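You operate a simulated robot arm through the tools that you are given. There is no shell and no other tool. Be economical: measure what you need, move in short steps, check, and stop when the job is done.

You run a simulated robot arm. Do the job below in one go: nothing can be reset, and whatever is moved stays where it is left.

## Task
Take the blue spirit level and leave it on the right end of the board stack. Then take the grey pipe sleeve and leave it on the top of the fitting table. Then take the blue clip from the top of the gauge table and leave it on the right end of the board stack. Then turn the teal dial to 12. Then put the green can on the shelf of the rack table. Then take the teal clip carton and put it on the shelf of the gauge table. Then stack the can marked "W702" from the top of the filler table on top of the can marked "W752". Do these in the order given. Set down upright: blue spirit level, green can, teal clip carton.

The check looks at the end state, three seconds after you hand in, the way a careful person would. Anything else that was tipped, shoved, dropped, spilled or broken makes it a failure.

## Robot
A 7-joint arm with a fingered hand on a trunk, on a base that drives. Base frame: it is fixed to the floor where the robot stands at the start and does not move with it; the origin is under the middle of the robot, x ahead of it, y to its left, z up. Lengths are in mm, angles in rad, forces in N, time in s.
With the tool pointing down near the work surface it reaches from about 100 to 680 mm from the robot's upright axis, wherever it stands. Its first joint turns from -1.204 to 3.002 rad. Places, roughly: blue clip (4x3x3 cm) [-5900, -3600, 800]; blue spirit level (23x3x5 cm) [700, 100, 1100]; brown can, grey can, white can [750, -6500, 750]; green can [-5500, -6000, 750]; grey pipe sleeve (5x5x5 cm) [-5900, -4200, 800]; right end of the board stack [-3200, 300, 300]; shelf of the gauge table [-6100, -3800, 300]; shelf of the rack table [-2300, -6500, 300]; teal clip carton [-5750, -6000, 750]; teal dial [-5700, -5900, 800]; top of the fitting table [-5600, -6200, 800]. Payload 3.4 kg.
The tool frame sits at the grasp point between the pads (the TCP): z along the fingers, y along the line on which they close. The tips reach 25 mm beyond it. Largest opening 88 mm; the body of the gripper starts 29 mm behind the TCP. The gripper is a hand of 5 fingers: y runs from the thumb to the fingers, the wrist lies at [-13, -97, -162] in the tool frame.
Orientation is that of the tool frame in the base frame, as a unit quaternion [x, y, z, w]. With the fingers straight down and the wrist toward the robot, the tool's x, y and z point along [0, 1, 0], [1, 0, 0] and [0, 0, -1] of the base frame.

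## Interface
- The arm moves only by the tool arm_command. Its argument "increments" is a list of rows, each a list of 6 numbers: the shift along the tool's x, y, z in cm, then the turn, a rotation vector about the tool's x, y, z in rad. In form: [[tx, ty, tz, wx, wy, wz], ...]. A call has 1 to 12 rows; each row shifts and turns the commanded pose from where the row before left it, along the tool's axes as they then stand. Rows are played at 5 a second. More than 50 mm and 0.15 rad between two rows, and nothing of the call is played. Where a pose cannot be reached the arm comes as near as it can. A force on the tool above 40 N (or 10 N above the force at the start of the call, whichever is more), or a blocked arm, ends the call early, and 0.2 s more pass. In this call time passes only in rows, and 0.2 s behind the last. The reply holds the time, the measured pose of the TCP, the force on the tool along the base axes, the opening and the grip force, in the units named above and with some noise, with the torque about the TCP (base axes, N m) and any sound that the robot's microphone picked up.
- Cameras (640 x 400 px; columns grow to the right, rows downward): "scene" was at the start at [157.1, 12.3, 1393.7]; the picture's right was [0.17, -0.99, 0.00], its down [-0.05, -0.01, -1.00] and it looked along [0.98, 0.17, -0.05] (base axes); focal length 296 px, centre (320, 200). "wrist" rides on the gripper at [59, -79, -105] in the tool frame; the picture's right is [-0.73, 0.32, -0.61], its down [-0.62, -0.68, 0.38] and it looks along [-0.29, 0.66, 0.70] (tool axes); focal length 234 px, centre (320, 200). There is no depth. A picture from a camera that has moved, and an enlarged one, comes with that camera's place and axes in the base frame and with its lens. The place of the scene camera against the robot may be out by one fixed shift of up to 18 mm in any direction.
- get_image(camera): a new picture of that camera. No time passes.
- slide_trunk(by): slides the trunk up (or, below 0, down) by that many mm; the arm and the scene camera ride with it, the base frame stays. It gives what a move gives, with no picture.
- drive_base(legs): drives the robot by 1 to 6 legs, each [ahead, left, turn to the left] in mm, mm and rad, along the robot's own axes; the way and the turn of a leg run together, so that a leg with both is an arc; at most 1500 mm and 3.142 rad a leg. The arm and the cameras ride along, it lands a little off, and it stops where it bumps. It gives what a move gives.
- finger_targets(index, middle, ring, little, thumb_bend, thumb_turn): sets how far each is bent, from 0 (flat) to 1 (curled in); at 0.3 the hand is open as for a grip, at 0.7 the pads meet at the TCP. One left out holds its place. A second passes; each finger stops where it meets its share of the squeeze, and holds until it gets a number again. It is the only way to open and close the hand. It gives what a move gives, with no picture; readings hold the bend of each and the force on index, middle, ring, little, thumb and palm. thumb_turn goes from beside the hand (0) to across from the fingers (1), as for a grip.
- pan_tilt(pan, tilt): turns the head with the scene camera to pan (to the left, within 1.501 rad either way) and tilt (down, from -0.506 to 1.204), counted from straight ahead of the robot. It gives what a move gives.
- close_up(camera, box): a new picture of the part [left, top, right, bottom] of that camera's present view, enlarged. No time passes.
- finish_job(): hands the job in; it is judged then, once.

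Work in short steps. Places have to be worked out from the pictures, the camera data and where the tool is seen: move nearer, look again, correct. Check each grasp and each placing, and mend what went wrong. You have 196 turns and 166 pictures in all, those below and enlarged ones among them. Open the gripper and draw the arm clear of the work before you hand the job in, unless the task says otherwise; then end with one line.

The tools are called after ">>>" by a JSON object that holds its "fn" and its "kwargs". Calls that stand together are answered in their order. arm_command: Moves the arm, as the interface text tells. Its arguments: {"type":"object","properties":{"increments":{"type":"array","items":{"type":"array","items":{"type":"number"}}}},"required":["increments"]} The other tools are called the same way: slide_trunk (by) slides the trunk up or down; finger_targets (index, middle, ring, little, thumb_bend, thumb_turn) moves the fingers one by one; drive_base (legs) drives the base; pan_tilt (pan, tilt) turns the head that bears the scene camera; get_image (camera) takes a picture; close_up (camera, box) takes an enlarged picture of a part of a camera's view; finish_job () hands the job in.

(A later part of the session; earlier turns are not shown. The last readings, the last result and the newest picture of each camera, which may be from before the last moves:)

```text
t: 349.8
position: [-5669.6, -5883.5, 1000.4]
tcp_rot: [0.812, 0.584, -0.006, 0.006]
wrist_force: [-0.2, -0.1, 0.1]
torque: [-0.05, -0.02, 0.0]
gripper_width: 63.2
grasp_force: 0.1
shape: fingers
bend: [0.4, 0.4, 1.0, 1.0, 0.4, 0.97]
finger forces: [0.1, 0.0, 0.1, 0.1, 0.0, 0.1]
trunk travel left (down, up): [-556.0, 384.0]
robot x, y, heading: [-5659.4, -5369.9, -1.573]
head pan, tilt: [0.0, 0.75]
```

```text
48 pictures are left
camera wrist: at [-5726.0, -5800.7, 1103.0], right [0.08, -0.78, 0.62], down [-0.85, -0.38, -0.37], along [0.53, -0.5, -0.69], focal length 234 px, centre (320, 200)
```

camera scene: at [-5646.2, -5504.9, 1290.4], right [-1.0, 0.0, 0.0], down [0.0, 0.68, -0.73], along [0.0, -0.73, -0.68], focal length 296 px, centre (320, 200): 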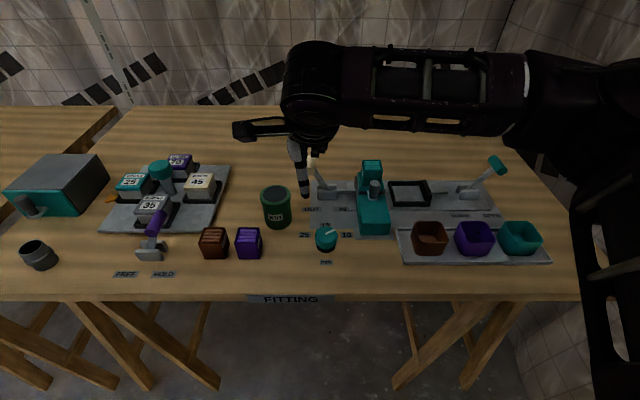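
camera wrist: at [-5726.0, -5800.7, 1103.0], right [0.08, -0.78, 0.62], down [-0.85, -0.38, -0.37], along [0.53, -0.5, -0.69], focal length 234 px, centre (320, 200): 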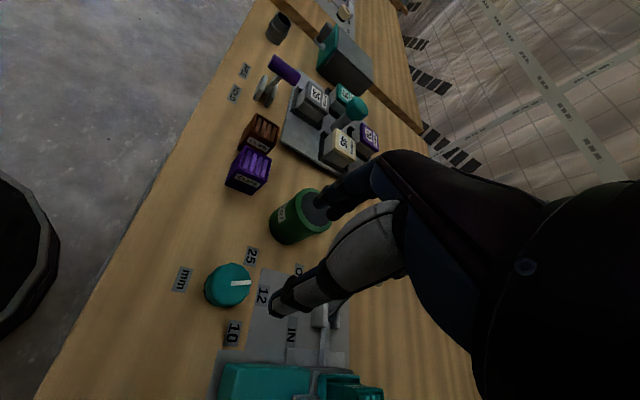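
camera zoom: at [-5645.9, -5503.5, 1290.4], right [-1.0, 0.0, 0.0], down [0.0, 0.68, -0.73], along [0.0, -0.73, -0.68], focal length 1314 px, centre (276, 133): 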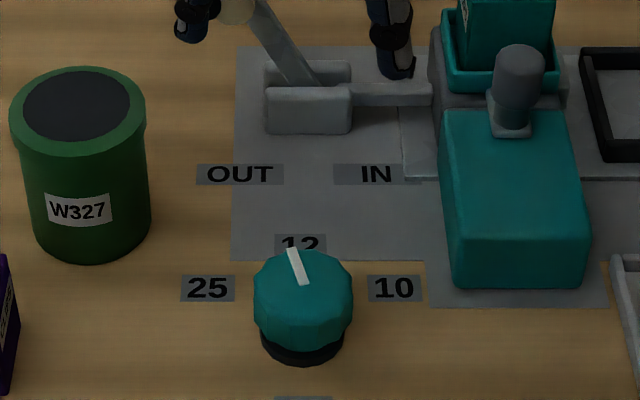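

The pointer may now be slightly past straight-back; I zoom the wrist view to measure.

>>> {"fn": "close_up", "kwargs": {"camera": "wrist", "box": [160, 230, 310, 350]}}

```text
3.33 times, centred on (235, 290) of wrist
camera zoom: at [-5726.0, -5800.7, 1103.0], right [0.08, -0.78, 0.62], down [-0.85, -0.38, -0.37], along [0.53, -0.5, -0.69], focal length 781 px, centre (603, -100)
```

zoom: 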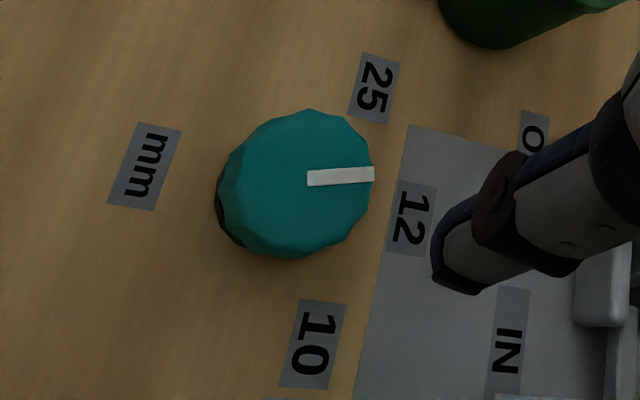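

Measured: the pointer is 15° past 12 toward 25 (dial centre (-5675,-5889), I was 5 mm off-centre). I regrip centred and turn back by ≈0.26 rad.

>>> {"fn": "arm_command", "kwargs": {"increments": [[-0.7, -0.35, 4, 0, 0, 0], [0, 0, 4, 0, 0, 0], [0, 0, 4, 0, 0, 0], [0, 0, 3, 0, 0, 0], [0, 0, 1.6, 0, 0, 0]]}}

>>> {"fn": "finger_targets", "kwargs": {"index": 0.6, "middle": 0.6, "thumb_bend": 0.6}}

>>> {"fn": "arm_command", "kwargs": {"increments": [[0, 0, 0, 0, 0, 0.13], [0, 0, 0, 0, 0, 0.11]]}}

>>> {"fn": "close_up", "kwargs": {"camera": "scene", "box": [290, 195, 365, 250]}}

```text
t: 351.0
position: [-5674.7, -5893.8, 834.6]
tcp_rot: [0.813, 0.583, -0.006, 0.007]
wrist_force: [0.0, -0.5, 0.4]
torque: [0.01, -0.03, -0.02]
gripper_width: 63.2
grasp_force: 0.2
shape: fingers
bend: [0.4, 0.4, 1.0, 1.0, 0.4, 0.97]
finger forces: [0.1, 0.1, 0.0, 0.0, 0.0, 0.1]
trunk travel left (down, up): [-556.0, 384.0]
robot x, y, heading: [-5662.0, -5366.2, -1.568]
head pan, tilt: [0.0, 0.75]
```

```text
t: 352.0
position: [-5676.3, -5891.8, 833.5]
tcp_rot: [0.812, 0.584, -0.006, 0.007]
wrist_force: [-2.4, -0.4, -1.5]
torque: [-0.06, 0.01, 0.02]
gripper_width: 38.9
grasp_force: 6.7
shape: fingers
bend: [0.53, 0.58, 1.0, 1.0, 0.52, 0.97]
finger forces: [4.3, 1.6, 0.0, 0.0, 7.7, 0.0]
trunk travel left (down, up): [-556.0, 384.0]
robot x, y, heading: [-5665.8, -5369.6, -1.568]
head pan, tilt: [0.0, 0.75]
```

```text
t: 352.6
position: [-5676.0, -5892.5, 833.7]
tcp_rot: [0.876, 0.482, -0.005, 0.007]
wrist_force: [-4.8, -0.2, -1.9]
torque: [-0.07, -0.02, 0.03]
gripper_width: 38.8
grasp_force: 7.1
shape: fingers
bend: [0.53, 0.58, 1.0, 1.0, 0.52, 0.97]
finger forces: [3.7, 1.5, 0.1, 0.0, 9.2, 0.1]
trunk travel left (down, up): [-556.0, 384.0]
robot x, y, heading: [-5661.1, -5366.4, -1.571]
head pan, tilt: [0.0, 0.75]
```

```text
7.27 times, centred on (328, 222) of scene
camera zoom: at [-5647.2, -5504.6, 1290.4], right [-1.0, 0.0, 0.0], down [0.0, 0.68, -0.73], along [0.0, -0.73, -0.68], focal length 2151 px, centre (266, 36)
```

zoom: 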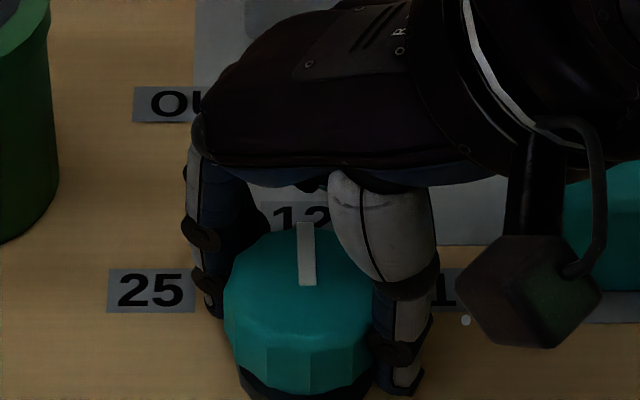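

Pointer is straight at 12 now. I release and lift, then verify.

>>> {"fn": "finger_targets", "kwargs": {"index": 0.38, "middle": 0.38, "thumb_bend": 0.38}}

>>> {"fn": "arm_command", "kwargs": {"increments": [[0, 0, -3, 0, 0, 0], [0, 0, -4.5, 0, 0, 0], [0, 0, -4.5, 0, 0, 0], [0, 0, -4.5, 0, 0, 0]]}}

>>> {"fn": "close_up", "kwargs": {"camera": "scene", "box": [260, 150, 420, 260]}}

```text
t: 353.6
position: [-5675.4, -5891.5, 833.0]
tcp_rot: [0.875, 0.484, -0.005, 0.008]
wrist_force: [0.3, 0.1, 0.8]
torque: [-0.02, -0.02, 0.01]
gripper_width: 67.5
grasp_force: 0.1
shape: fingers
bend: [0.38, 0.38, 1.0, 1.0, 0.38, 0.97]
finger forces: [0.0, 0.0, 0.0, 0.1, 0.0, 0.1]
trunk travel left (down, up): [-556.0, 384.0]
robot x, y, heading: [-5661.0, -5367.8, -1.567]
head pan, tilt: [0.0, 0.75]
```

```text
t: 354.6
position: [-5675.2, -5887.3, 1000.4]
tcp_rot: [0.876, 0.482, -0.006, 0.009]
wrist_force: [0.3, 0.7, -0.3]
torque: [0.0, -0.02, 0.01]
gripper_width: 67.4
grasp_force: 0.0
shape: fingers
bend: [0.38, 0.38, 1.0, 1.0, 0.38, 0.97]
finger forces: [0.0, 0.1, 0.0, 0.0, 0.0, 0.0]
trunk travel left (down, up): [-556.0, 384.0]
robot x, y, heading: [-5663.5, -5367.1, -1.564]
head pan, tilt: [0.0, 0.75]
```

```text
3.64 times, centred on (340, 205) of scene
camera zoom: at [-5645.7, -5503.7, 1290.4], right [-1.0, 0.0, 0.0], down [0.0, 0.68, -0.73], along [0.0, -0.73, -0.68], focal length 1075 px, centre (247, 182)
```

zoom: 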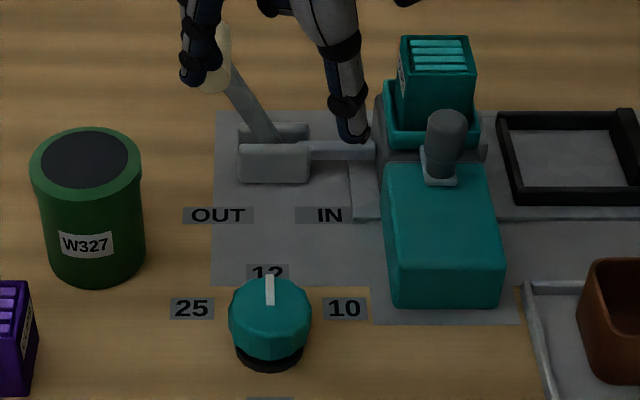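

The dial reads 12. Next the green can (≈(-5569,-5955), top ≈883). I move above it keeping this hand angle, opened wide.

>>> {"fn": "finger_targets", "kwargs": {"index": 0.3, "middle": 0.3, "thumb_bend": 0.3}}

>>> {"fn": "arm_command", "kwargs": {"increments": [[0, 4.2, 0, 0, 0, 0], [0, 4.2, 0, 0, 0, 0], [0, 4.2, 0, 0, 0, 0]]}}

>>> {"fn": "get_image", "kwargs": {"camera": "wrist"}}

>>> {"fn": "get_image", "kwargs": {"camera": "scene"}}

```text
t: 355.6
position: [-5674.5, -5888.8, 999.1]
tcp_rot: [0.876, 0.483, -0.005, 0.008]
wrist_force: [-0.2, -0.2, -0.1]
torque: [-0.01, 0.02, -0.01]
gripper_width: 84.5
grasp_force: 0.1
shape: fingers
bend: [0.3, 0.3, 1.0, 1.0, 0.3, 0.97]
finger forces: [0.0, 0.0, 0.0, 0.0, 0.0, 0.0]
trunk travel left (down, up): [-556.0, 384.0]
robot x, y, heading: [-5664.3, -5369.6, -1.573]
head pan, tilt: [0.0, 0.75]
```

```text
t: 356.4
position: [-5566.2, -5956.3, 999.4]
tcp_rot: [0.876, 0.483, -0.006, 0.007]
wrist_force: [0.3, 0.5, -0.8]
torque: [0.02, 0.02, 0.0]
gripper_width: 84.8
grasp_force: 0.0
shape: fingers
bend: [0.3, 0.3, 1.0, 1.0, 0.3, 0.97]
finger forces: [0.1, 0.1, 0.1, 0.0, 0.0, 0.0]
trunk travel left (down, up): [-556.0, 384.0]
robot x, y, heading: [-5663.3, -5366.0, -1.568]
head pan, tilt: [0.0, 0.75]
```

```text
44 pictures are left
camera wrist: at [-5601.2, -5863.6, 1101.9], right [-0.11, -0.78, 0.62], down [-0.91, -0.17, -0.38], along [0.4, -0.61, -0.69], focal length 234 px, centre (320, 200)
```

wrist: 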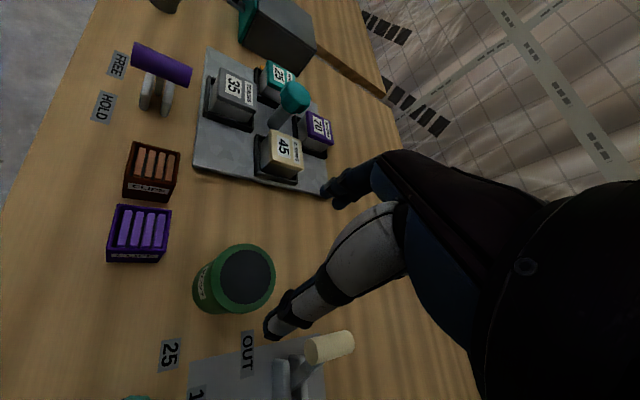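

```text
43 pictures are left
camera scene: at [-5644.0, -5504.7, 1290.3], right [-1.0, 0.0, 0.0], down [0.0, 0.68, -0.73], along [0.0, -0.73, -0.68], focal length 296 px, centre (320, 200)
```

scene: 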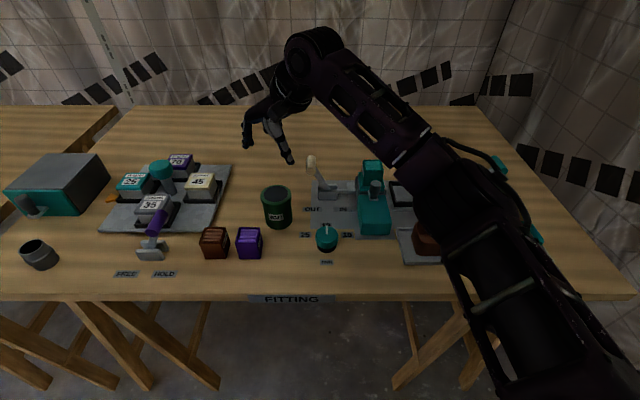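

Can centre confirmed at (-5570,-5955). I descend around its upper part.

>>> {"fn": "arm_command", "kwargs": {"increments": [[-0.1, -0.4, 4, 0, 0, 0], [0, 0, 4, 0, 0, 0], [0, 0, 3, 0, 0, 0], [0, 0, 1.5, 0, 0, 0], [0, 0, 0.8, 0, 0, 0]]}}

>>> {"fn": "get_image", "kwargs": {"camera": "wrist"}}

```text
t: 357.6
position: [-5572.2, -5956.6, 870.8]
tcp_rot: [0.876, 0.482, -0.005, 0.013]
wrist_force: [0.8, -4.9, 16.6]
torque: [-0.4, -0.02, 0.01]
gripper_width: 84.3
grasp_force: 8.8
shape: fingers
bend: [0.3, 0.3, 1.0, 1.0, 0.3, 0.97]
finger forces: [0.1, 0.0, 17.2, 0.1, 0.1, 0.0]
trunk travel left (down, up): [-556.0, 384.0]
robot x, y, heading: [-5662.7, -5371.7, -1.567]
head pan, tilt: [0.0, 0.75]
```

```text
42 pictures are left
camera wrist: at [-5607.9, -5862.6, 972.8], right [-0.12, -0.77, 0.63], down [-0.91, -0.17, -0.38], along [0.4, -0.61, -0.68], focal length 234 px, centre (320, 200)
```

wrist: 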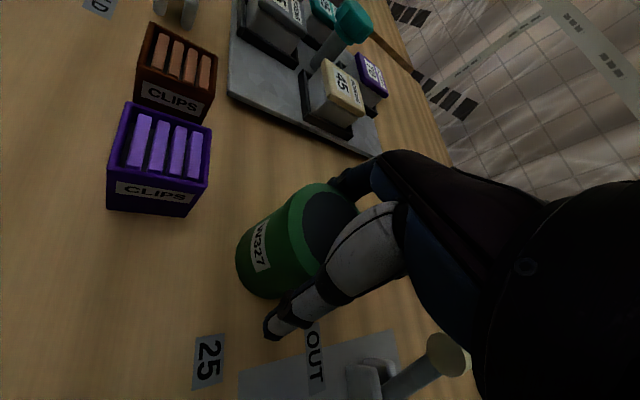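

The curled ring finger presses the lid. I rise 25 mm, uncurl ring and little, and descend again.

>>> {"fn": "arm_command", "kwargs": {"increments": [[0, 0, -3, 0, 0, 0]]}}

>>> {"fn": "finger_targets", "kwargs": {"ring": 0.3, "little": 0.3}}

>>> {"fn": "arm_command", "kwargs": {"increments": [[0, 0, 1.5, 0, 0, 0], [0, 0, 1.2, 0, 0, 0], [0, 0, 0.8, 0, 0, 0]]}}

```text
t: 358.0
position: [-5573.2, -5955.5, 896.3]
tcp_rot: [0.876, 0.482, -0.006, 0.008]
wrist_force: [-0.5, -0.7, -0.3]
torque: [0.0, 0.0, -0.04]
gripper_width: 84.7
grasp_force: 0.1
shape: fingers
bend: [0.3, 0.3, 1.0, 1.0, 0.3, 0.97]
finger forces: [0.1, 0.0, 0.1, 0.0, 0.0, 0.0]
trunk travel left (down, up): [-556.0, 384.0]
robot x, y, heading: [-5660.4, -5367.4, -1.568]
head pan, tilt: [0.0, 0.75]
```

```text
t: 359.0
position: [-5570.6, -5955.8, 896.9]
tcp_rot: [0.876, 0.482, -0.005, 0.009]
wrist_force: [1.8, -1.3, 9.1]
torque: [-0.32, -0.43, -0.03]
gripper_width: 88.2
grasp_force: 4.9
shape: fingers
bend: [0.28, 0.29, 0.3, 0.3, 0.3, 0.97]
finger forces: [2.5, 6.6, 0.1, 0.0, 0.0, 0.1]
trunk travel left (down, up): [-556.0, 384.0]
robot x, y, heading: [-5662.4, -5367.7, -1.568]
head pan, tilt: [0.0, 0.75]
```

```text
t: 359.8
position: [-5571.6, -5956.9, 861.8]
tcp_rot: [0.876, 0.482, -0.006, 0.007]
wrist_force: [-2.0, -0.3, 5.3]
torque: [0.1, 0.12, -0.01]
gripper_width: 92.8
grasp_force: 2.7
shape: fingers
bend: [0.29, 0.3, 0.3, 0.3, 0.22, 0.98]
finger forces: [1.5, 0.0, 0.0, 0.0, 4.2, 0.1]
trunk travel left (down, up): [-556.0, 384.0]
robot x, y, heading: [-5667.3, -5368.4, -1.572]
head pan, tilt: [0.0, 0.75]
```

Both thumb and index touch the can now. I look before squeezing.

>>> {"fn": "get_image", "kwargs": {"camera": "wrist"}}

>>> {"fn": "close_up", "kwargs": {"camera": "scene", "box": [200, 130, 360, 250]}}

```text
41 pictures are left
camera wrist: at [-5608.2, -5863.8, 964.1], right [-0.11, -0.78, 0.62], down [-0.91, -0.17, -0.38], along [0.4, -0.61, -0.69], focal length 234 px, centre (320, 200)
```

wrist: 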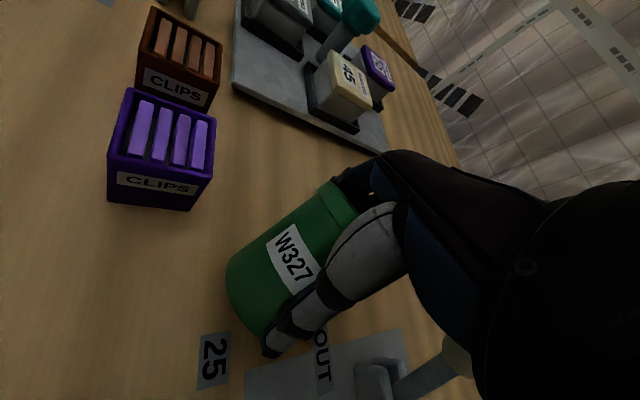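

```text
3.33 times, centred on (280, 190) of scene
camera zoom: at [-5646.3, -5504.0, 1290.4], right [-1.0, 0.0, 0.0], down [0.0, 0.68, -0.73], along [0.0, -0.73, -0.68], focal length 986 px, centre (453, 233)
```

zoom: 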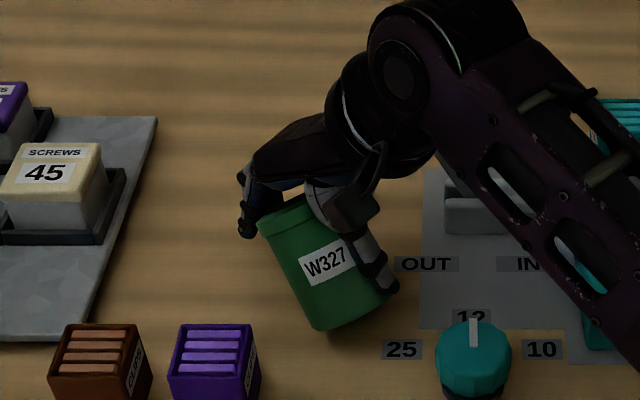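

The can has been tipped a little against the fingers (about 20°). I open thumb and fingers wider so that it settles back upright, and look.

>>> {"fn": "finger_targets", "kwargs": {"thumb_bend": 0.15}}

>>> {"fn": "arm_command", "kwargs": {"increments": [[0, -0.5, -0.7, 0, 0, 0], [0, -0.5, -0.7, 0, 0, 0]]}}

>>> {"fn": "close_up", "kwargs": {"camera": "scene", "box": [200, 130, 360, 250]}}

```text
t: 360.8
position: [-5573.7, -5958.4, 861.0]
tcp_rot: [0.876, 0.482, -0.005, 0.008]
wrist_force: [0.1, -0.9, 0.4]
torque: [0.01, 0.0, -0.02]
gripper_width: 95.3
grasp_force: 0.4
shape: fingers
bend: [0.3, 0.3, 0.3, 0.3, 0.15, 0.98]
finger forces: [0.2, 0.0, 0.0, 0.0, 0.0, 0.0]
trunk travel left (down, up): [-556.0, 384.0]
robot x, y, heading: [-5661.6, -5366.1, -1.569]
head pan, tilt: [0.0, 0.75]
```

```text
t: 361.4
position: [-5580.8, -5952.6, 875.2]
tcp_rot: [0.876, 0.483, -0.005, 0.008]
wrist_force: [-0.6, 1.6, -0.5]
torque: [-0.04, -0.02, -0.01]
gripper_width: 95.7
grasp_force: 0.7
shape: fingers
bend: [0.3, 0.3, 0.3, 0.3, 0.15, 0.98]
finger forces: [0.0, 0.1, 0.1, 0.0, 1.1, 0.0]
trunk travel left (down, up): [-556.0, 384.0]
robot x, y, heading: [-5665.1, -5369.1, -1.567]
head pan, tilt: [0.0, 0.75]
```

```text
3.33 times, centred on (280, 190) of scene
camera zoom: at [-5646.2, -5504.3, 1290.4], right [-1.0, 0.0, 0.0], down [0.0, 0.68, -0.73], along [0.0, -0.73, -0.68], focal length 986 px, centre (453, 233)
```

zoom: 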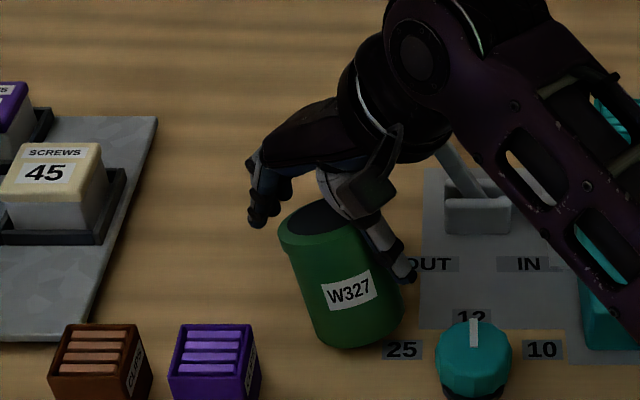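

Still leaning on the thumb. I move the thumb side away from it and rise clear.

>>> {"fn": "finger_targets", "kwargs": {"thumb_bend": 0.0, "index": 0.15, "middle": 0.15, "ring": 0.15, "little": 0.15}}

>>> {"fn": "arm_command", "kwargs": {"increments": [[0, 0, -1, 0, 0, 0], [0, 0, -1, 0, 0, 0], [0, 0, -1.5, 0, 0, 0], [0, 0, -2, 0, 0, 0], [0, 0, -3, 0, 0, 0]]}}

>>> {"fn": "get_image", "kwargs": {"camera": "wrist"}}

>>> {"fn": "close_up", "kwargs": {"camera": "scene", "box": [200, 130, 360, 250]}}

```text
t: 362.4
position: [-5581.0, -5952.6, 876.1]
tcp_rot: [0.875, 0.483, -0.004, 0.008]
wrist_force: [0.0, 1.0, -0.5]
torque: [0.03, -0.01, -0.01]
gripper_width: 117.7
grasp_force: 0.2
shape: fingers
bend: [0.15, 0.15, 0.15, 0.15, 0.0, 0.98]
finger forces: [0.0, 0.0, 0.1, 0.1, 0.3, 0.1]
trunk travel left (down, up): [-556.0, 384.0]
robot x, y, heading: [-5664.4, -5369.6, -1.57]
head pan, tilt: [0.0, 0.75]
```

```text
t: 363.6
position: [-5580.8, -5949.8, 961.5]
tcp_rot: [0.876, 0.482, -0.005, 0.008]
wrist_force: [0.0, 0.5, 0.6]
torque: [-0.01, 0.02, 0.02]
gripper_width: 117.7
grasp_force: 0.2
shape: fingers
bend: [0.15, 0.15, 0.15, 0.15, 0.0, 0.97]
finger forces: [0.0, 0.0, 0.1, 0.1, 0.0, 0.0]
trunk travel left (down, up): [-556.0, 384.0]
robot x, y, heading: [-5662.5, -5368.9, -1.568]
head pan, tilt: [0.0, 0.75]
```

```text
38 pictures are left
camera wrist: at [-5616.2, -5856.5, 1063.4], right [-0.11, -0.77, 0.62], down [-0.91, -0.17, -0.38], along [0.4, -0.61, -0.69], focal length 234 px, centre (320, 200)
```

wrist: 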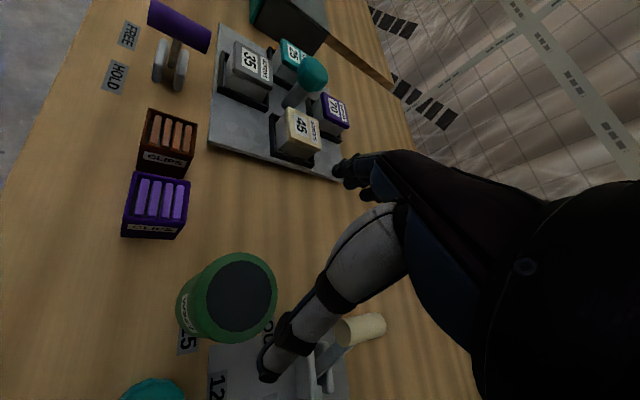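

```text
3.33 times, centred on (280, 190) of scene
camera zoom: at [-5646.1, -5503.9, 1290.4], right [-1.0, 0.0, 0.0], down [0.0, 0.68, -0.73], along [0.0, -0.73, -0.68], focal length 986 px, centre (453, 233)
```

zoom: 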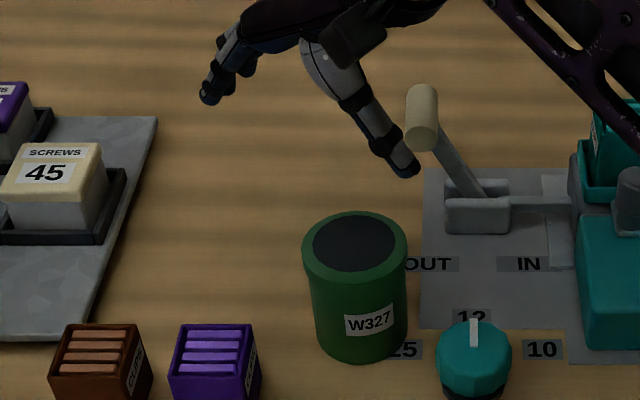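

The can stands upright again (now at (-5604,-5926)), dial untouched. I turn the hand to keep thumb and fingers clear of dial and lever, fingers at grip opening, and centre above it.

>>> {"fn": "finger_targets", "kwargs": {"index": 0.3, "middle": 0.3, "ring": 0.3, "little": 0.3, "thumb_bend": 0.25}}

>>> {"fn": "arm_command", "kwargs": {"increments": [[0.74, -3.28, 0, 0, 0, 0], [0, 0, 0, 0, 0, 0.134], [0, 0, 0, 0, 0, 0.134], [0, 0, 0, 0, 0, 0.134], [0, 0, 0, 0, 0, 0.134], [0, 0, 0, 0, 0, 0.134], [0, 0, 0, 0, 0, 0.134], [0, 0, 0, 0, 0, 0.134], [0, 0, 0, 0, 0, 0.134], [0, 0, 0, 0, 0, 0.134]]}}

>>> {"fn": "get_image", "kwargs": {"camera": "wrist"}}

```text
t: 364.6
position: [-5581.8, -5952.1, 959.9]
tcp_rot: [0.876, 0.483, -0.005, 0.008]
wrist_force: [0.1, 0.3, 0.1]
torque: [0.01, 0.01, -0.02]
gripper_width: 88.7
grasp_force: 0.0
shape: fingers
bend: [0.3, 0.3, 0.3, 0.3, 0.25, 0.97]
finger forces: [0.0, 0.0, 0.0, 0.1, 0.1, 0.1]
trunk travel left (down, up): [-556.0, 384.0]
robot x, y, heading: [-5664.1, -5368.4, -1.565]
head pan, tilt: [0.0, 0.75]
```

```text
t: 366.8
position: [-5605.2, -5926.0, 960.2]
tcp_rot: [0.995, -0.101, 0.0, 0.01]
wrist_force: [1.1, 0.1, 0.4]
torque: [0.03, -0.03, -0.02]
gripper_width: 88.4
grasp_force: 0.1
shape: fingers
bend: [0.3, 0.3, 0.3, 0.3, 0.25, 0.97]
finger forces: [0.0, 0.0, 0.0, 0.0, 0.0, 0.1]
trunk travel left (down, up): [-556.0, 384.0]
robot x, y, heading: [-5660.8, -5367.4, -1.572]
head pan, tilt: [0.0, 0.75]
```

```text
36 pictures are left
camera wrist: at [-5530.9, -5859.5, 1063.2], right [-0.77, -0.16, 0.61], down [-0.48, 0.79, -0.4], along [-0.42, -0.6, -0.68], focal length 234 px, centre (320, 200)
```

wrist: 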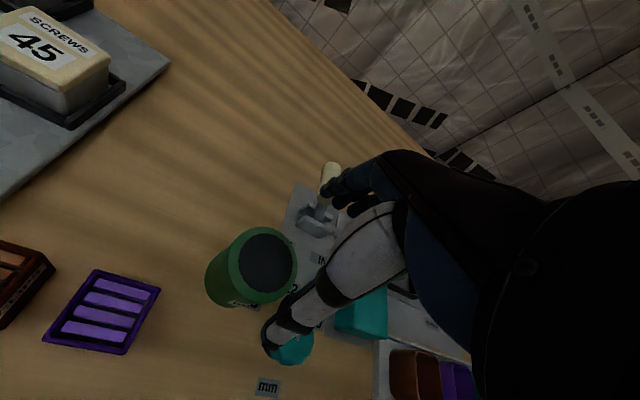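

Centred (3 mm). I descend 9 cm around the can.

>>> {"fn": "arm_command", "kwargs": {"increments": [[0, 0.3, 3, 0, 0, 0], [0, 0, 3, 0, 0, 0], [0, 0, 2, 0, 0, 0], [0, 0, 1, 0, 0, 0]]}}

>>> {"fn": "finger_targets", "kwargs": {"index": 0.6, "middle": 0.6, "thumb_bend": 0.6}}

>>> {"fn": "close_up", "kwargs": {"camera": "scene", "box": [220, 140, 380, 260]}}

```text
t: 367.8
position: [-5605.7, -5931.6, 870.6]
tcp_rot: [0.995, -0.098, -0.001, 0.01]
wrist_force: [0.7, -0.1, -0.1]
torque: [0.03, 0.01, 0.02]
gripper_width: 88.6
grasp_force: 0.0
shape: fingers
bend: [0.3, 0.3, 0.3, 0.3, 0.25, 0.97]
finger forces: [0.1, 0.0, 0.1, 0.1, 0.1, 0.0]
trunk travel left (down, up): [-556.0, 384.0]
robot x, y, heading: [-5662.3, -5369.2, -1.57]
head pan, tilt: [0.0, 0.75]
```

```text
t: 368.8
position: [-5605.3, -5931.1, 869.9]
tcp_rot: [0.995, -0.1, 0.001, 0.009]
wrist_force: [-0.4, -0.9, 3.6]
torque: [-0.19, 0.03, -0.02]
gripper_width: 61.1
grasp_force: 27.3
shape: fingers
bend: [0.41, 0.51, 0.3, 0.3, 0.46, 0.96]
finger forces: [21.4, 6.9, 0.0, 0.0, 27.6, 0.0]
trunk travel left (down, up): [-556.0, 384.0]
robot x, y, heading: [-5663.9, -5367.7, -1.562]
head pan, tilt: [0.0, 0.75]
```

```text
3.33 times, centred on (300, 200) of scene
camera zoom: at [-5646.2, -5504.0, 1290.5], right [-1.0, 0.0, 0.0], down [0.0, 0.68, -0.73], along [0.0, -0.73, -0.68], focal length 986 px, centre (387, 200)
```

zoom: 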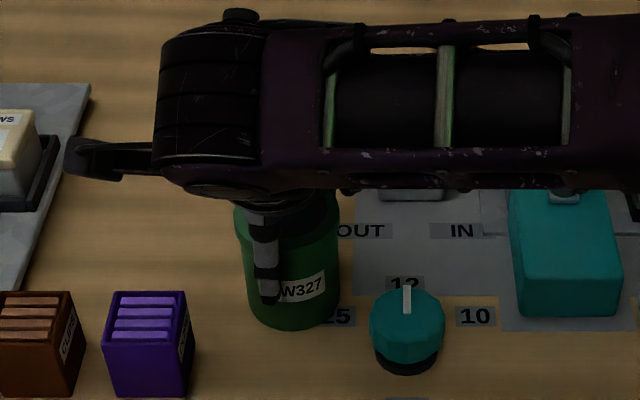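

Gripped firmly at 27 N with the can upright. I lift it.

>>> {"fn": "arm_command", "kwargs": {"increments": [[0, 0, -2, 0, 0, 0], [0, 0, -4, 0, 0, 0], [0, 0, -4.5, 0, 0, 0], [0, 0, -4.5, 0, 0, 0], [0, 0, -4.5, 0, 0, 0]]}}

>>> {"fn": "get_image", "kwargs": {"camera": "scene"}}

```text
t: 370.0
position: [-5603.8, -5926.0, 1065.4]
tcp_rot: [0.995, -0.099, 0.0, 0.009]
wrist_force: [0.7, -0.1, -1.8]
torque: [0.02, 0.0, 0.01]
gripper_width: 60.7
grasp_force: 26.6
shape: fingers
bend: [0.41, 0.51, 0.3, 0.3, 0.46, 0.96]
finger forces: [19.9, 6.1, 0.1, 0.0, 27.0, 0.0]
trunk travel left (down, up): [-556.0, 384.0]
robot x, y, heading: [-5660.1, -5368.9, -1.568]
head pan, tilt: [0.0, 0.75]
```

```text
34 pictures are left
camera scene: at [-5645.6, -5503.4, 1290.4], right [-1.0, 0.0, 0.0], down [0.0, 0.68, -0.73], along [0.0, -0.73, -0.68], focal length 296 px, centre (320, 200)
```

scene: 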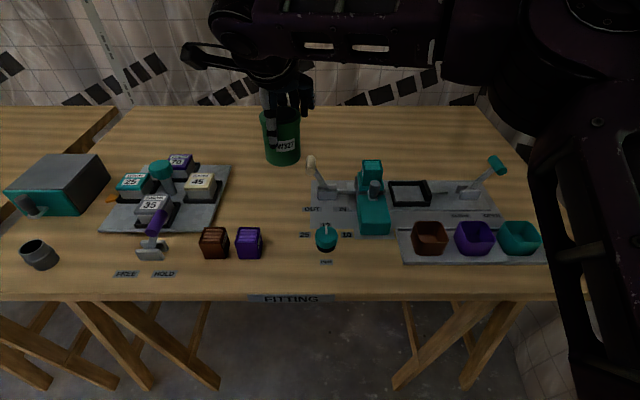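

Held. I retract, back off and look along +x for the way to the rack table.

>>> {"fn": "arm_command", "kwargs": {"increments": [[0, -4.5, 0, 0, 0, 0], [0, -4.5, 0, 0, 0, 0], [0, -4.5, 0, 0, 0, 0]]}}

>>> {"fn": "drive_base", "kwargs": {"legs": [[-400, 0, 0]]}}

>>> {"fn": "pan_tilt", "kwargs": {"pan": 1.2, "tilt": 0.25}}

>>> {"fn": "get_image", "kwargs": {"camera": "scene"}}

```text
t: 370.8
position: [-5576.4, -5791.5, 1063.6]
tcp_rot: [0.995, -0.1, 0.0, 0.011]
wrist_force: [0.4, 0.4, -2.5]
torque: [-0.03, 0.01, -0.02]
gripper_width: 60.8
grasp_force: 27.3
shape: fingers
bend: [0.41, 0.51, 0.3, 0.3, 0.46, 0.96]
finger forces: [19.9, 6.3, 0.0, 0.0, 27.2, 0.0]
trunk travel left (down, up): [-556.0, 384.0]
robot x, y, heading: [-5663.0, -5364.9, -1.571]
head pan, tilt: [0.0, 0.75]
```

```text
t: 373.3
position: [-5576.3, -5390.9, 1061.7]
tcp_rot: [0.995, -0.098, 0.0, 0.009]
wrist_force: [0.8, 0.3, -1.7]
torque: [-0.09, 0.01, 0.02]
gripper_width: 60.9
grasp_force: 26.1
shape: fingers
bend: [0.41, 0.51, 0.3, 0.3, 0.46, 0.96]
finger forces: [19.9, 6.2, 0.0, 0.0, 27.0, 0.0]
trunk travel left (down, up): [-556.0, 384.0]
robot x, y, heading: [-5663.7, -4963.2, -1.573]
head pan, tilt: [0.0, 0.75]
```

```text
t: 374.7
position: [-5575.6, -5390.4, 1061.0]
tcp_rot: [0.995, -0.098, 0.0, 0.008]
wrist_force: [-0.3, 0.3, -2.4]
torque: [-0.01, 0.0, -0.01]
gripper_width: 60.7
grasp_force: 26.9
shape: fingers
bend: [0.41, 0.51, 0.3, 0.3, 0.46, 0.96]
finger forces: [19.9, 6.2, 0.0, 0.0, 27.0, 0.0]
trunk travel left (down, up): [-556.0, 384.0]
robot x, y, heading: [-5665.4, -4959.8, -1.57]
head pan, tilt: [1.201, 0.25]
```

```text
33 pictures are left
camera scene: at [-5559.4, -5050.9, 1335.4], right [-0.36, -0.93, 0.0], down [-0.23, 0.09, -0.97], along [0.9, -0.35, -0.25], focal length 296 px, centre (320, 200)
```

scene: 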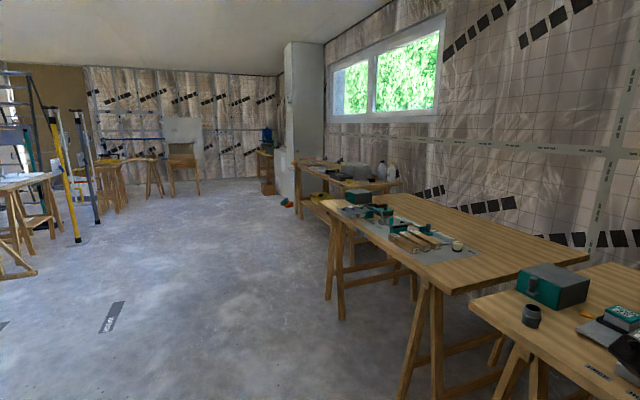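

The way along y≈-4960 is clear. I strafe to x≈-2300, lower the camera view and look at the rack table.

>>> {"fn": "drive_base", "kwargs": {"legs": [[0, 1120, 0], [0, 1120, 0], [0, 1120, 0]]}}

>>> {"fn": "slide_trunk", "kwargs": {"by": -350}}

>>> {"fn": "pan_tilt", "kwargs": {"pan": 0.25, "tilt": 0.35}}

>>> {"fn": "get_image", "kwargs": {"camera": "scene"}}

```text
t: 391.0
position: [-2223.6, -5398.0, 1062.2]
tcp_rot: [0.995, -0.101, 0.001, 0.009]
wrist_force: [-0.5, -0.3, -2.6]
torque: [0.02, 0.0, 0.01]
gripper_width: 61.0
grasp_force: 26.8
shape: fingers
bend: [0.41, 0.51, 0.3, 0.3, 0.46, 0.96]
finger forces: [20.0, 6.3, 0.0, 0.1, 27.1, 0.0]
trunk travel left (down, up): [-556.0, 384.0]
robot x, y, heading: [-2309.1, -4969.7, -1.571]
head pan, tilt: [1.201, 0.25]
```

```text
t: 394.5
position: [-2221.6, -5397.5, 711.7]
tcp_rot: [0.995, -0.1, 0.0, 0.009]
wrist_force: [-0.7, 0.4, -2.7]
torque: [0.02, -0.02, -0.02]
gripper_width: 60.8
grasp_force: 26.6
shape: fingers
bend: [0.41, 0.51, 0.3, 0.3, 0.46, 0.96]
finger forces: [19.9, 6.2, 0.0, 0.0, 26.9, 0.0]
trunk travel left (down, up): [-206.0, 734.0]
robot x, y, heading: [-2311.4, -4970.0, -1.577]
head pan, tilt: [1.201, 0.25]
```

```text
t: 395.7
position: [-2223.4, -5398.6, 712.2]
tcp_rot: [0.995, -0.101, 0.0, 0.009]
wrist_force: [0.6, 0.4, -2.4]
torque: [0.02, 0.02, 0.0]
gripper_width: 60.7
grasp_force: 26.3
shape: fingers
bend: [0.41, 0.51, 0.3, 0.3, 0.46, 0.96]
finger forces: [19.8, 6.1, 0.1, 0.0, 26.9, 0.1]
trunk travel left (down, up): [-206.0, 734.0]
robot x, y, heading: [-2313.3, -4969.4, -1.569]
head pan, tilt: [0.25, 0.351]
```

```text
32 pictures are left
camera scene: at [-2268.5, -5114.1, 976.0], right [-0.97, -0.25, 0.0], down [-0.08, 0.33, -0.94], along [0.23, -0.91, -0.34], focal length 296 px, centre (320, 200)
```

scene: 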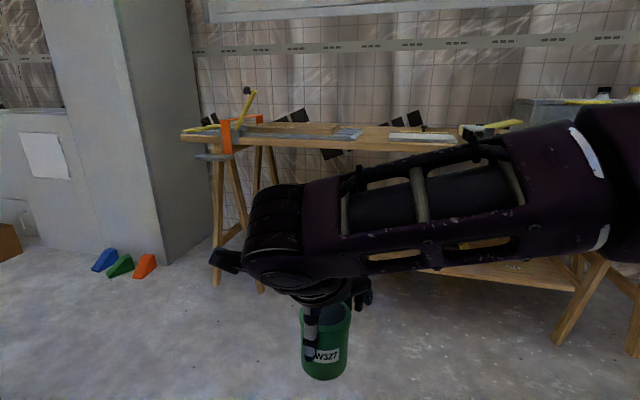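

I lower the arm so the can's bottom is just above shelf height, which also clears the view of the shelf.

>>> {"fn": "slide_trunk", "kwargs": {"by": -190}}

>>> {"fn": "arm_command", "kwargs": {"increments": [[0, 0, 4, 0, 0, 0], [0, 0, 4, 0, 0, 0]]}}

>>> {"fn": "drive_base", "kwargs": {"legs": [[450, 0, 0]]}}

>>> {"fn": "pan_tilt", "kwargs": {"pan": 0.1, "tilt": 0.45}}

>>> {"fn": "get_image", "kwargs": {"camera": "scene"}}

```text
t: 397.8
position: [-2222.2, -5396.4, 522.8]
tcp_rot: [0.995, -0.1, -0.002, 0.008]
wrist_force: [0.6, -0.4, -2.0]
torque: [0.0, 0.01, -0.03]
gripper_width: 60.8
grasp_force: 26.2
shape: fingers
bend: [0.41, 0.51, 0.3, 0.3, 0.46, 0.96]
finger forces: [19.9, 6.2, 0.1, 0.1, 26.9, 0.0]
trunk travel left (down, up): [-16.0, 924.0]
robot x, y, heading: [-2305.8, -4968.3, -1.574]
head pan, tilt: [0.25, 0.351]
```

```text
t: 398.4
position: [-2221.9, -5397.6, 441.8]
tcp_rot: [0.995, -0.102, 0.001, 0.01]
wrist_force: [-0.2, -0.3, -1.8]
torque: [0.02, 0.03, -0.02]
gripper_width: 60.9
grasp_force: 26.5
shape: fingers
bend: [0.41, 0.51, 0.3, 0.3, 0.47, 0.96]
finger forces: [19.8, 6.2, 0.1, 0.1, 26.8, 0.0]
trunk travel left (down, up): [-16.0, 924.0]
robot x, y, heading: [-2307.6, -4970.4, -1.572]
head pan, tilt: [0.25, 0.351]
```

```text
t: 401.1
position: [-2222.5, -5851.0, 440.8]
tcp_rot: [0.995, -0.102, 0.0, 0.009]
wrist_force: [-0.2, -1.3, -2.6]
torque: [0.02, -0.02, 0.03]
gripper_width: 60.7
grasp_force: 26.3
shape: fingers
bend: [0.41, 0.51, 0.3, 0.3, 0.47, 0.96]
finger forces: [19.9, 6.1, 0.1, 0.0, 26.8, 0.0]
trunk travel left (down, up): [-16.0, 924.0]
robot x, y, heading: [-2310.3, -5425.4, -1.578]
head pan, tilt: [0.25, 0.351]
```

```text
t: 401.8
position: [-2223.5, -5850.1, 441.5]
tcp_rot: [0.995, -0.1, 0.0, 0.009]
wrist_force: [0.1, -0.8, -2.8]
torque: [-0.03, -0.02, 0.01]
gripper_width: 60.7
grasp_force: 26.6
shape: fingers
bend: [0.41, 0.51, 0.3, 0.3, 0.47, 0.96]
finger forces: [19.8, 6.2, 0.1, 0.1, 26.8, 0.1]
trunk travel left (down, up): [-16.0, 924.0]
robot x, y, heading: [-2313.2, -5420.0, -1.572]
head pan, tilt: [0.099, 0.45]
```

```text
31 pictures are left
camera scene: at [-2283.4, -5566.9, 776.8], right [-1.0, -0.1, 0.0], down [-0.04, 0.43, -0.9], along [0.09, -0.9, -0.44], focal length 296 px, centre (320, 200)
```

scene: 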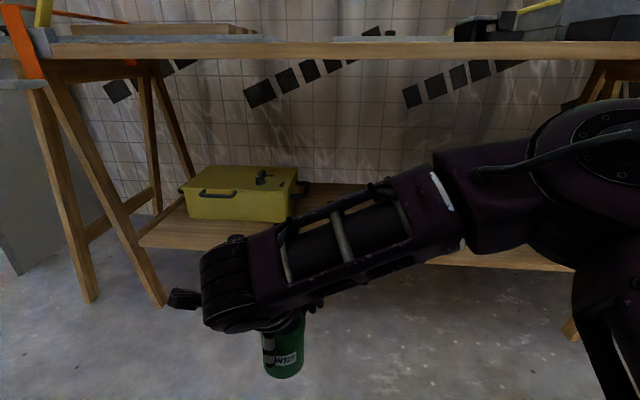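

The shelf's front edge is at y≈-6200, free for x≈-2200…-2750 (a yellow box is on its left). I line up at x≈-2340, extend the arm, and look.

>>> {"fn": "drive_base", "kwargs": {"legs": [[180, -90, 0]]}}

>>> {"fn": "arm_command", "kwargs": {"increments": [[0, 4.3, 0, 0, 0, 0], [0, 4.3, 0, 0, 0, 0], [0, 4.3, 0, 0, 0, 0]]}}

>>> {"fn": "get_image", "kwargs": {"camera": "scene"}}

>>> {"fn": "get_image", "kwargs": {"camera": "wrist"}}

```text
t: 403.4
position: [-2313.3, -6029.6, 442.3]
tcp_rot: [0.995, -0.099, -0.001, 0.009]
wrist_force: [-0.3, 0.5, -1.7]
torque: [-0.01, 0.01, -0.01]
gripper_width: 60.8
grasp_force: 26.5
shape: fingers
bend: [0.41, 0.51, 0.3, 0.3, 0.47, 0.96]
finger forces: [19.8, 6.2, 0.0, 0.1, 26.8, 0.1]
trunk travel left (down, up): [-16.0, 924.0]
robot x, y, heading: [-2398.1, -5604.9, -1.572]
head pan, tilt: [0.099, 0.45]
```

```text
t: 404.2
position: [-2338.3, -6155.1, 443.7]
tcp_rot: [0.995, -0.1, -0.001, 0.009]
wrist_force: [-0.1, 0.5, -2.6]
torque: [-0.01, 0.03, 0.01]
gripper_width: 60.7
grasp_force: 26.8
shape: fingers
bend: [0.41, 0.51, 0.3, 0.3, 0.47, 0.96]
finger forces: [20.0, 6.1, 0.0, 0.0, 26.8, 0.0]
trunk travel left (down, up): [-16.0, 924.0]
robot x, y, heading: [-2399.0, -5605.2, -1.574]
head pan, tilt: [0.099, 0.45]
```

```text
30 pictures are left
camera scene: at [-2373.0, -5746.9, 776.8], right [-0.99, -0.1, 0.0], down [-0.04, 0.43, -0.9], along [0.09, -0.9, -0.44], focal length 296 px, centre (320, 200)
```

scene: 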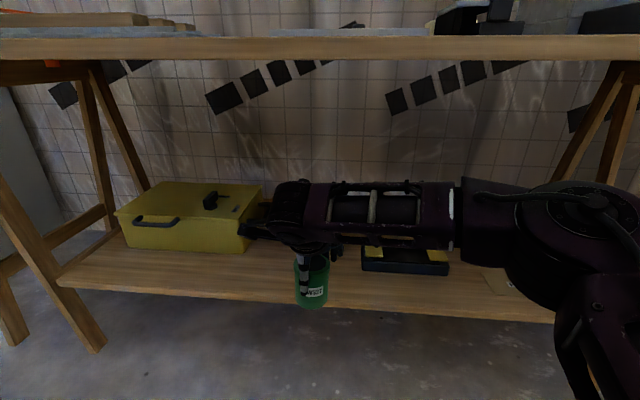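

```text
29 pictures are left
camera wrist: at [-2264.4, -6088.7, 547.3], right [-0.77, -0.16, 0.61], down [-0.48, 0.78, -0.4], along [-0.42, -0.6, -0.68], focal length 234 px, centre (320, 200)
```

wrist: 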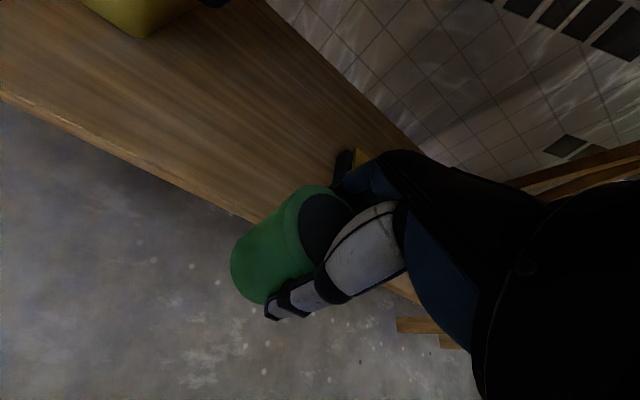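

Free space between the yellow box (x>-2120) and a tray (x<-2470, y<-6365). Shelf edge at y≈-6225. I drive straight in 160 mm, then lower.

>>> {"fn": "drive_base", "kwargs": {"legs": [[160, 0, 0]]}}

>>> {"fn": "arm_command", "kwargs": {"increments": [[0, 0, 2, 0, 0, 0], [0, 0, 1.5, 0, 0, 0]]}}

>>> {"fn": "close_up", "kwargs": {"camera": "scene", "box": [220, 180, 440, 340]}}

```text
t: 405.6
position: [-2338.3, -6314.2, 445.3]
tcp_rot: [0.995, -0.1, 0.001, 0.01]
wrist_force: [0.4, -0.4, -2.0]
torque: [-0.03, 0.01, 0.02]
gripper_width: 60.7
grasp_force: 26.3
shape: fingers
bend: [0.41, 0.51, 0.3, 0.3, 0.47, 0.96]
finger forces: [19.8, 6.2, 0.2, 0.1, 26.8, 0.1]
trunk travel left (down, up): [-16.0, 924.0]
robot x, y, heading: [-2400.4, -5759.0, -1.571]
head pan, tilt: [0.099, 0.45]
```

```text
t: 406.2
position: [-2337.9, -6316.3, 409.8]
tcp_rot: [0.995, -0.1, 0.0, 0.009]
wrist_force: [0.2, 0.2, -1.8]
torque: [0.02, -0.01, 0.02]
gripper_width: 60.6
grasp_force: 26.2
shape: fingers
bend: [0.41, 0.51, 0.3, 0.3, 0.47, 0.96]
finger forces: [20.0, 6.2, 0.1, 0.0, 26.7, 0.0]
trunk travel left (down, up): [-16.0, 924.0]
robot x, y, heading: [-2400.7, -5762.9, -1.572]
head pan, tilt: [0.099, 0.45]
```

```text
2.50 times, centred on (330, 260) of scene
camera zoom: at [-2373.2, -5906.2, 776.8], right [-1.0, -0.1, 0.0], down [-0.04, 0.43, -0.9], along [0.09, -0.9, -0.44], focal length 739 px, centre (295, 50)
```

zoom: 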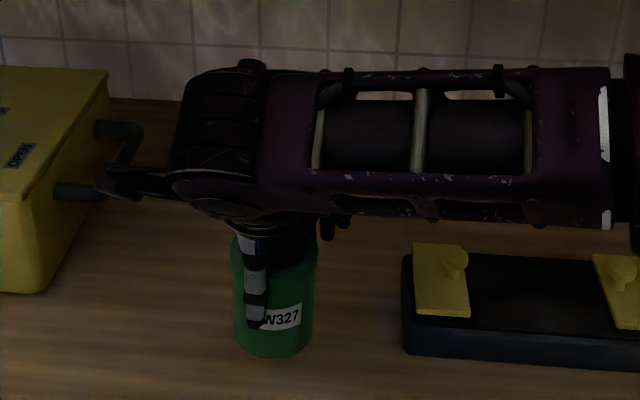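

The can is over the shelf. I lower in small steps to contact.

>>> {"fn": "arm_command", "kwargs": {"increments": [[0, 0, 1.2, 0, 0, 0], [0, 0, 0.8, 0, 0, 0]]}}

>>> {"fn": "arm_command", "kwargs": {"increments": [[0, 0, 0.4, 0, 0, 0]]}}

>>> {"fn": "arm_command", "kwargs": {"increments": [[0, 0, 0.4, 0, 0, 0]]}}

```text
t: 406.8
position: [-2337.3, -6315.2, 389.5]
tcp_rot: [0.995, -0.099, 0.0, 0.009]
wrist_force: [-0.5, -0.5, -1.4]
torque: [-0.01, 0.03, 0.01]
gripper_width: 60.7
grasp_force: 26.1
shape: fingers
bend: [0.41, 0.51, 0.3, 0.3, 0.47, 0.96]
finger forces: [20.0, 6.2, 0.1, 0.1, 26.7, 0.0]
trunk travel left (down, up): [-16.0, 924.0]
robot x, y, heading: [-2401.8, -5758.6, -1.57]
head pan, tilt: [0.099, 0.45]
```

```text
t: 407.2
position: [-2338.1, -6316.1, 384.6]
tcp_rot: [0.995, -0.101, 0.0, 0.009]
wrist_force: [-0.6, 0.3, -2.7]
torque: [0.02, 0.02, 0.0]
gripper_width: 60.7
grasp_force: 26.5
shape: fingers
bend: [0.41, 0.51, 0.3, 0.3, 0.47, 0.96]
finger forces: [19.9, 6.1, 0.0, 0.1, 26.7, 0.0]
trunk travel left (down, up): [-16.0, 924.0]
robot x, y, heading: [-2396.3, -5763.4, -1.566]
head pan, tilt: [0.099, 0.45]
```

```text
t: 407.6
position: [-2337.3, -6316.3, 381.0]
tcp_rot: [0.995, -0.101, 0.0, 0.009]
wrist_force: [0.1, 0.0, -1.9]
torque: [-0.02, -0.01, 0.0]
gripper_width: 60.6
grasp_force: 26.5
shape: fingers
bend: [0.41, 0.51, 0.3, 0.3, 0.47, 0.96]
finger forces: [19.9, 6.3, 0.1, 0.0, 26.7, 0.0]
trunk travel left (down, up): [-16.0, 924.0]
robot x, y, heading: [-2399.6, -5762.7, -1.571]
head pan, tilt: [0.099, 0.45]
```

>>> {"fn": "arm_command", "kwargs": {"increments": [[0, 0, 0.4, 0, 0, 0]]}}

>>> {"fn": "arm_command", "kwargs": {"increments": [[0, 0, 0.3, 0, 0, 0]]}}

>>> {"fn": "arm_command", "kwargs": {"increments": [[0, 0, 0.3, 0, 0, 0]]}}

```text
t: 408.0
position: [-2338.1, -6315.8, 377.4]
tcp_rot: [0.995, -0.101, 0.0, 0.009]
wrist_force: [0.0, -0.2, -1.4]
torque: [0.0, 0.02, 0.01]
gripper_width: 60.6
grasp_force: 26.2
shape: fingers
bend: [0.41, 0.51, 0.3, 0.3, 0.47, 0.96]
finger forces: [19.9, 6.2, 0.1, 0.1, 26.7, 0.0]
trunk travel left (down, up): [-16.0, 924.0]
robot x, y, heading: [-2395.3, -5761.7, -1.57]
head pan, tilt: [0.099, 0.45]
```

```text
t: 408.4
position: [-2337.6, -6316.8, 374.2]
tcp_rot: [0.995, -0.1, 0.0, 0.009]
wrist_force: [0.6, 0.5, -2.2]
torque: [-0.01, 0.0, 0.02]
gripper_width: 60.6
grasp_force: 26.8
shape: fingers
bend: [0.41, 0.51, 0.3, 0.3, 0.47, 0.96]
finger forces: [19.9, 6.1, 0.1, 0.0, 26.8, 0.0]
trunk travel left (down, up): [-16.0, 924.0]
robot x, y, heading: [-2397.7, -5756.5, -1.566]
head pan, tilt: [0.099, 0.45]
```

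```text
t: 408.8
position: [-2338.4, -6314.9, 370.3]
tcp_rot: [0.995, -0.1, -0.001, 0.009]
wrist_force: [-0.1, 0.6, -1.2]
torque: [0.0, -0.01, 0.0]
gripper_width: 60.9
grasp_force: 26.2
shape: fingers
bend: [0.41, 0.51, 0.3, 0.3, 0.47, 0.96]
finger forces: [19.9, 6.2, 0.0, 0.0, 26.6, 0.0]
trunk travel left (down, up): [-16.0, 924.0]
robot x, y, heading: [-2398.5, -5758.9, -1.568]
head pan, tilt: [0.099, 0.45]
```

>>> {"fn": "arm_command", "kwargs": {"increments": [[0, 0, 0.5, 0, 0, 0]]}}

>>> {"fn": "arm_command", "kwargs": {"increments": [[0, 0, 0.4, 0, 0, 0]]}}

>>> {"fn": "arm_command", "kwargs": {"increments": [[0, 0, 0.4, 0, 0, 0]]}}

>>> {"fn": "close_up", "kwargs": {"camera": "scene", "box": [220, 180, 440, 340]}}

```text
t: 409.2
position: [-2338.3, -6315.7, 367.1]
tcp_rot: [0.995, -0.1, 0.0, 0.009]
wrist_force: [-0.1, -0.3, -1.6]
torque: [0.02, 0.04, -0.04]
gripper_width: 60.6
grasp_force: 26.5
shape: fingers
bend: [0.41, 0.51, 0.3, 0.3, 0.47, 0.96]
finger forces: [19.9, 6.3, 0.0, 0.0, 26.7, 0.0]
trunk travel left (down, up): [-16.0, 924.0]
robot x, y, heading: [-2399.9, -5762.1, -1.57]
head pan, tilt: [0.099, 0.45]
```

```text
t: 409.6
position: [-2337.3, -6315.6, 361.7]
tcp_rot: [0.995, -0.1, 0.0, 0.008]
wrist_force: [0.1, 0.4, -1.9]
torque: [0.02, 0.01, 0.02]
gripper_width: 60.2
grasp_force: 27.1
shape: fingers
bend: [0.41, 0.51, 0.3, 0.3, 0.47, 0.96]
finger forces: [19.9, 6.2, 0.1, 0.0, 26.7, 0.0]
trunk travel left (down, up): [-16.0, 924.0]
robot x, y, heading: [-2401.2, -5762.3, -1.57]
head pan, tilt: [0.099, 0.45]
```

```text
t: 410.0
position: [-2337.7, -6316.0, 360.0]
tcp_rot: [0.995, -0.099, 0.001, 0.011]
wrist_force: [0.9, 1.7, 9.7]
torque: [-0.13, 0.0, -0.01]
gripper_width: 60.8
grasp_force: 26.9
shape: fingers
bend: [0.41, 0.51, 0.3, 0.3, 0.47, 0.96]
finger forces: [19.3, 6.1, 0.1, 0.0, 28.8, 0.0]
trunk travel left (down, up): [-16.0, 924.0]
robot x, y, heading: [-2397.5, -5760.7, -1.57]
head pan, tilt: [0.099, 0.45]
```

```text
2.50 times, centred on (330, 260) of scene
camera zoom: at [-2373.2, -5905.0, 777.3], right [-1.0, -0.1, 0.0], down [-0.04, 0.43, -0.9], along [0.09, -0.9, -0.43], focal length 739 px, centre (295, 50)
```

zoom: 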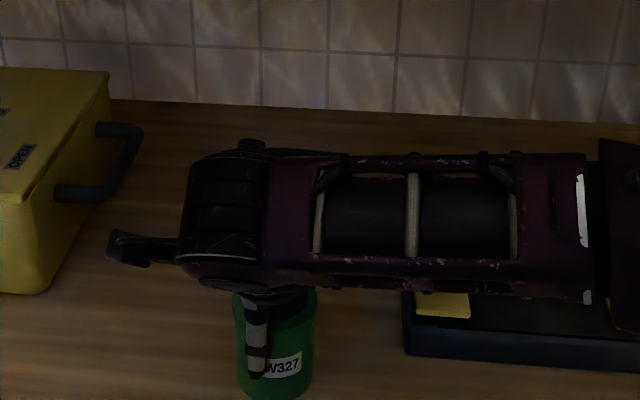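

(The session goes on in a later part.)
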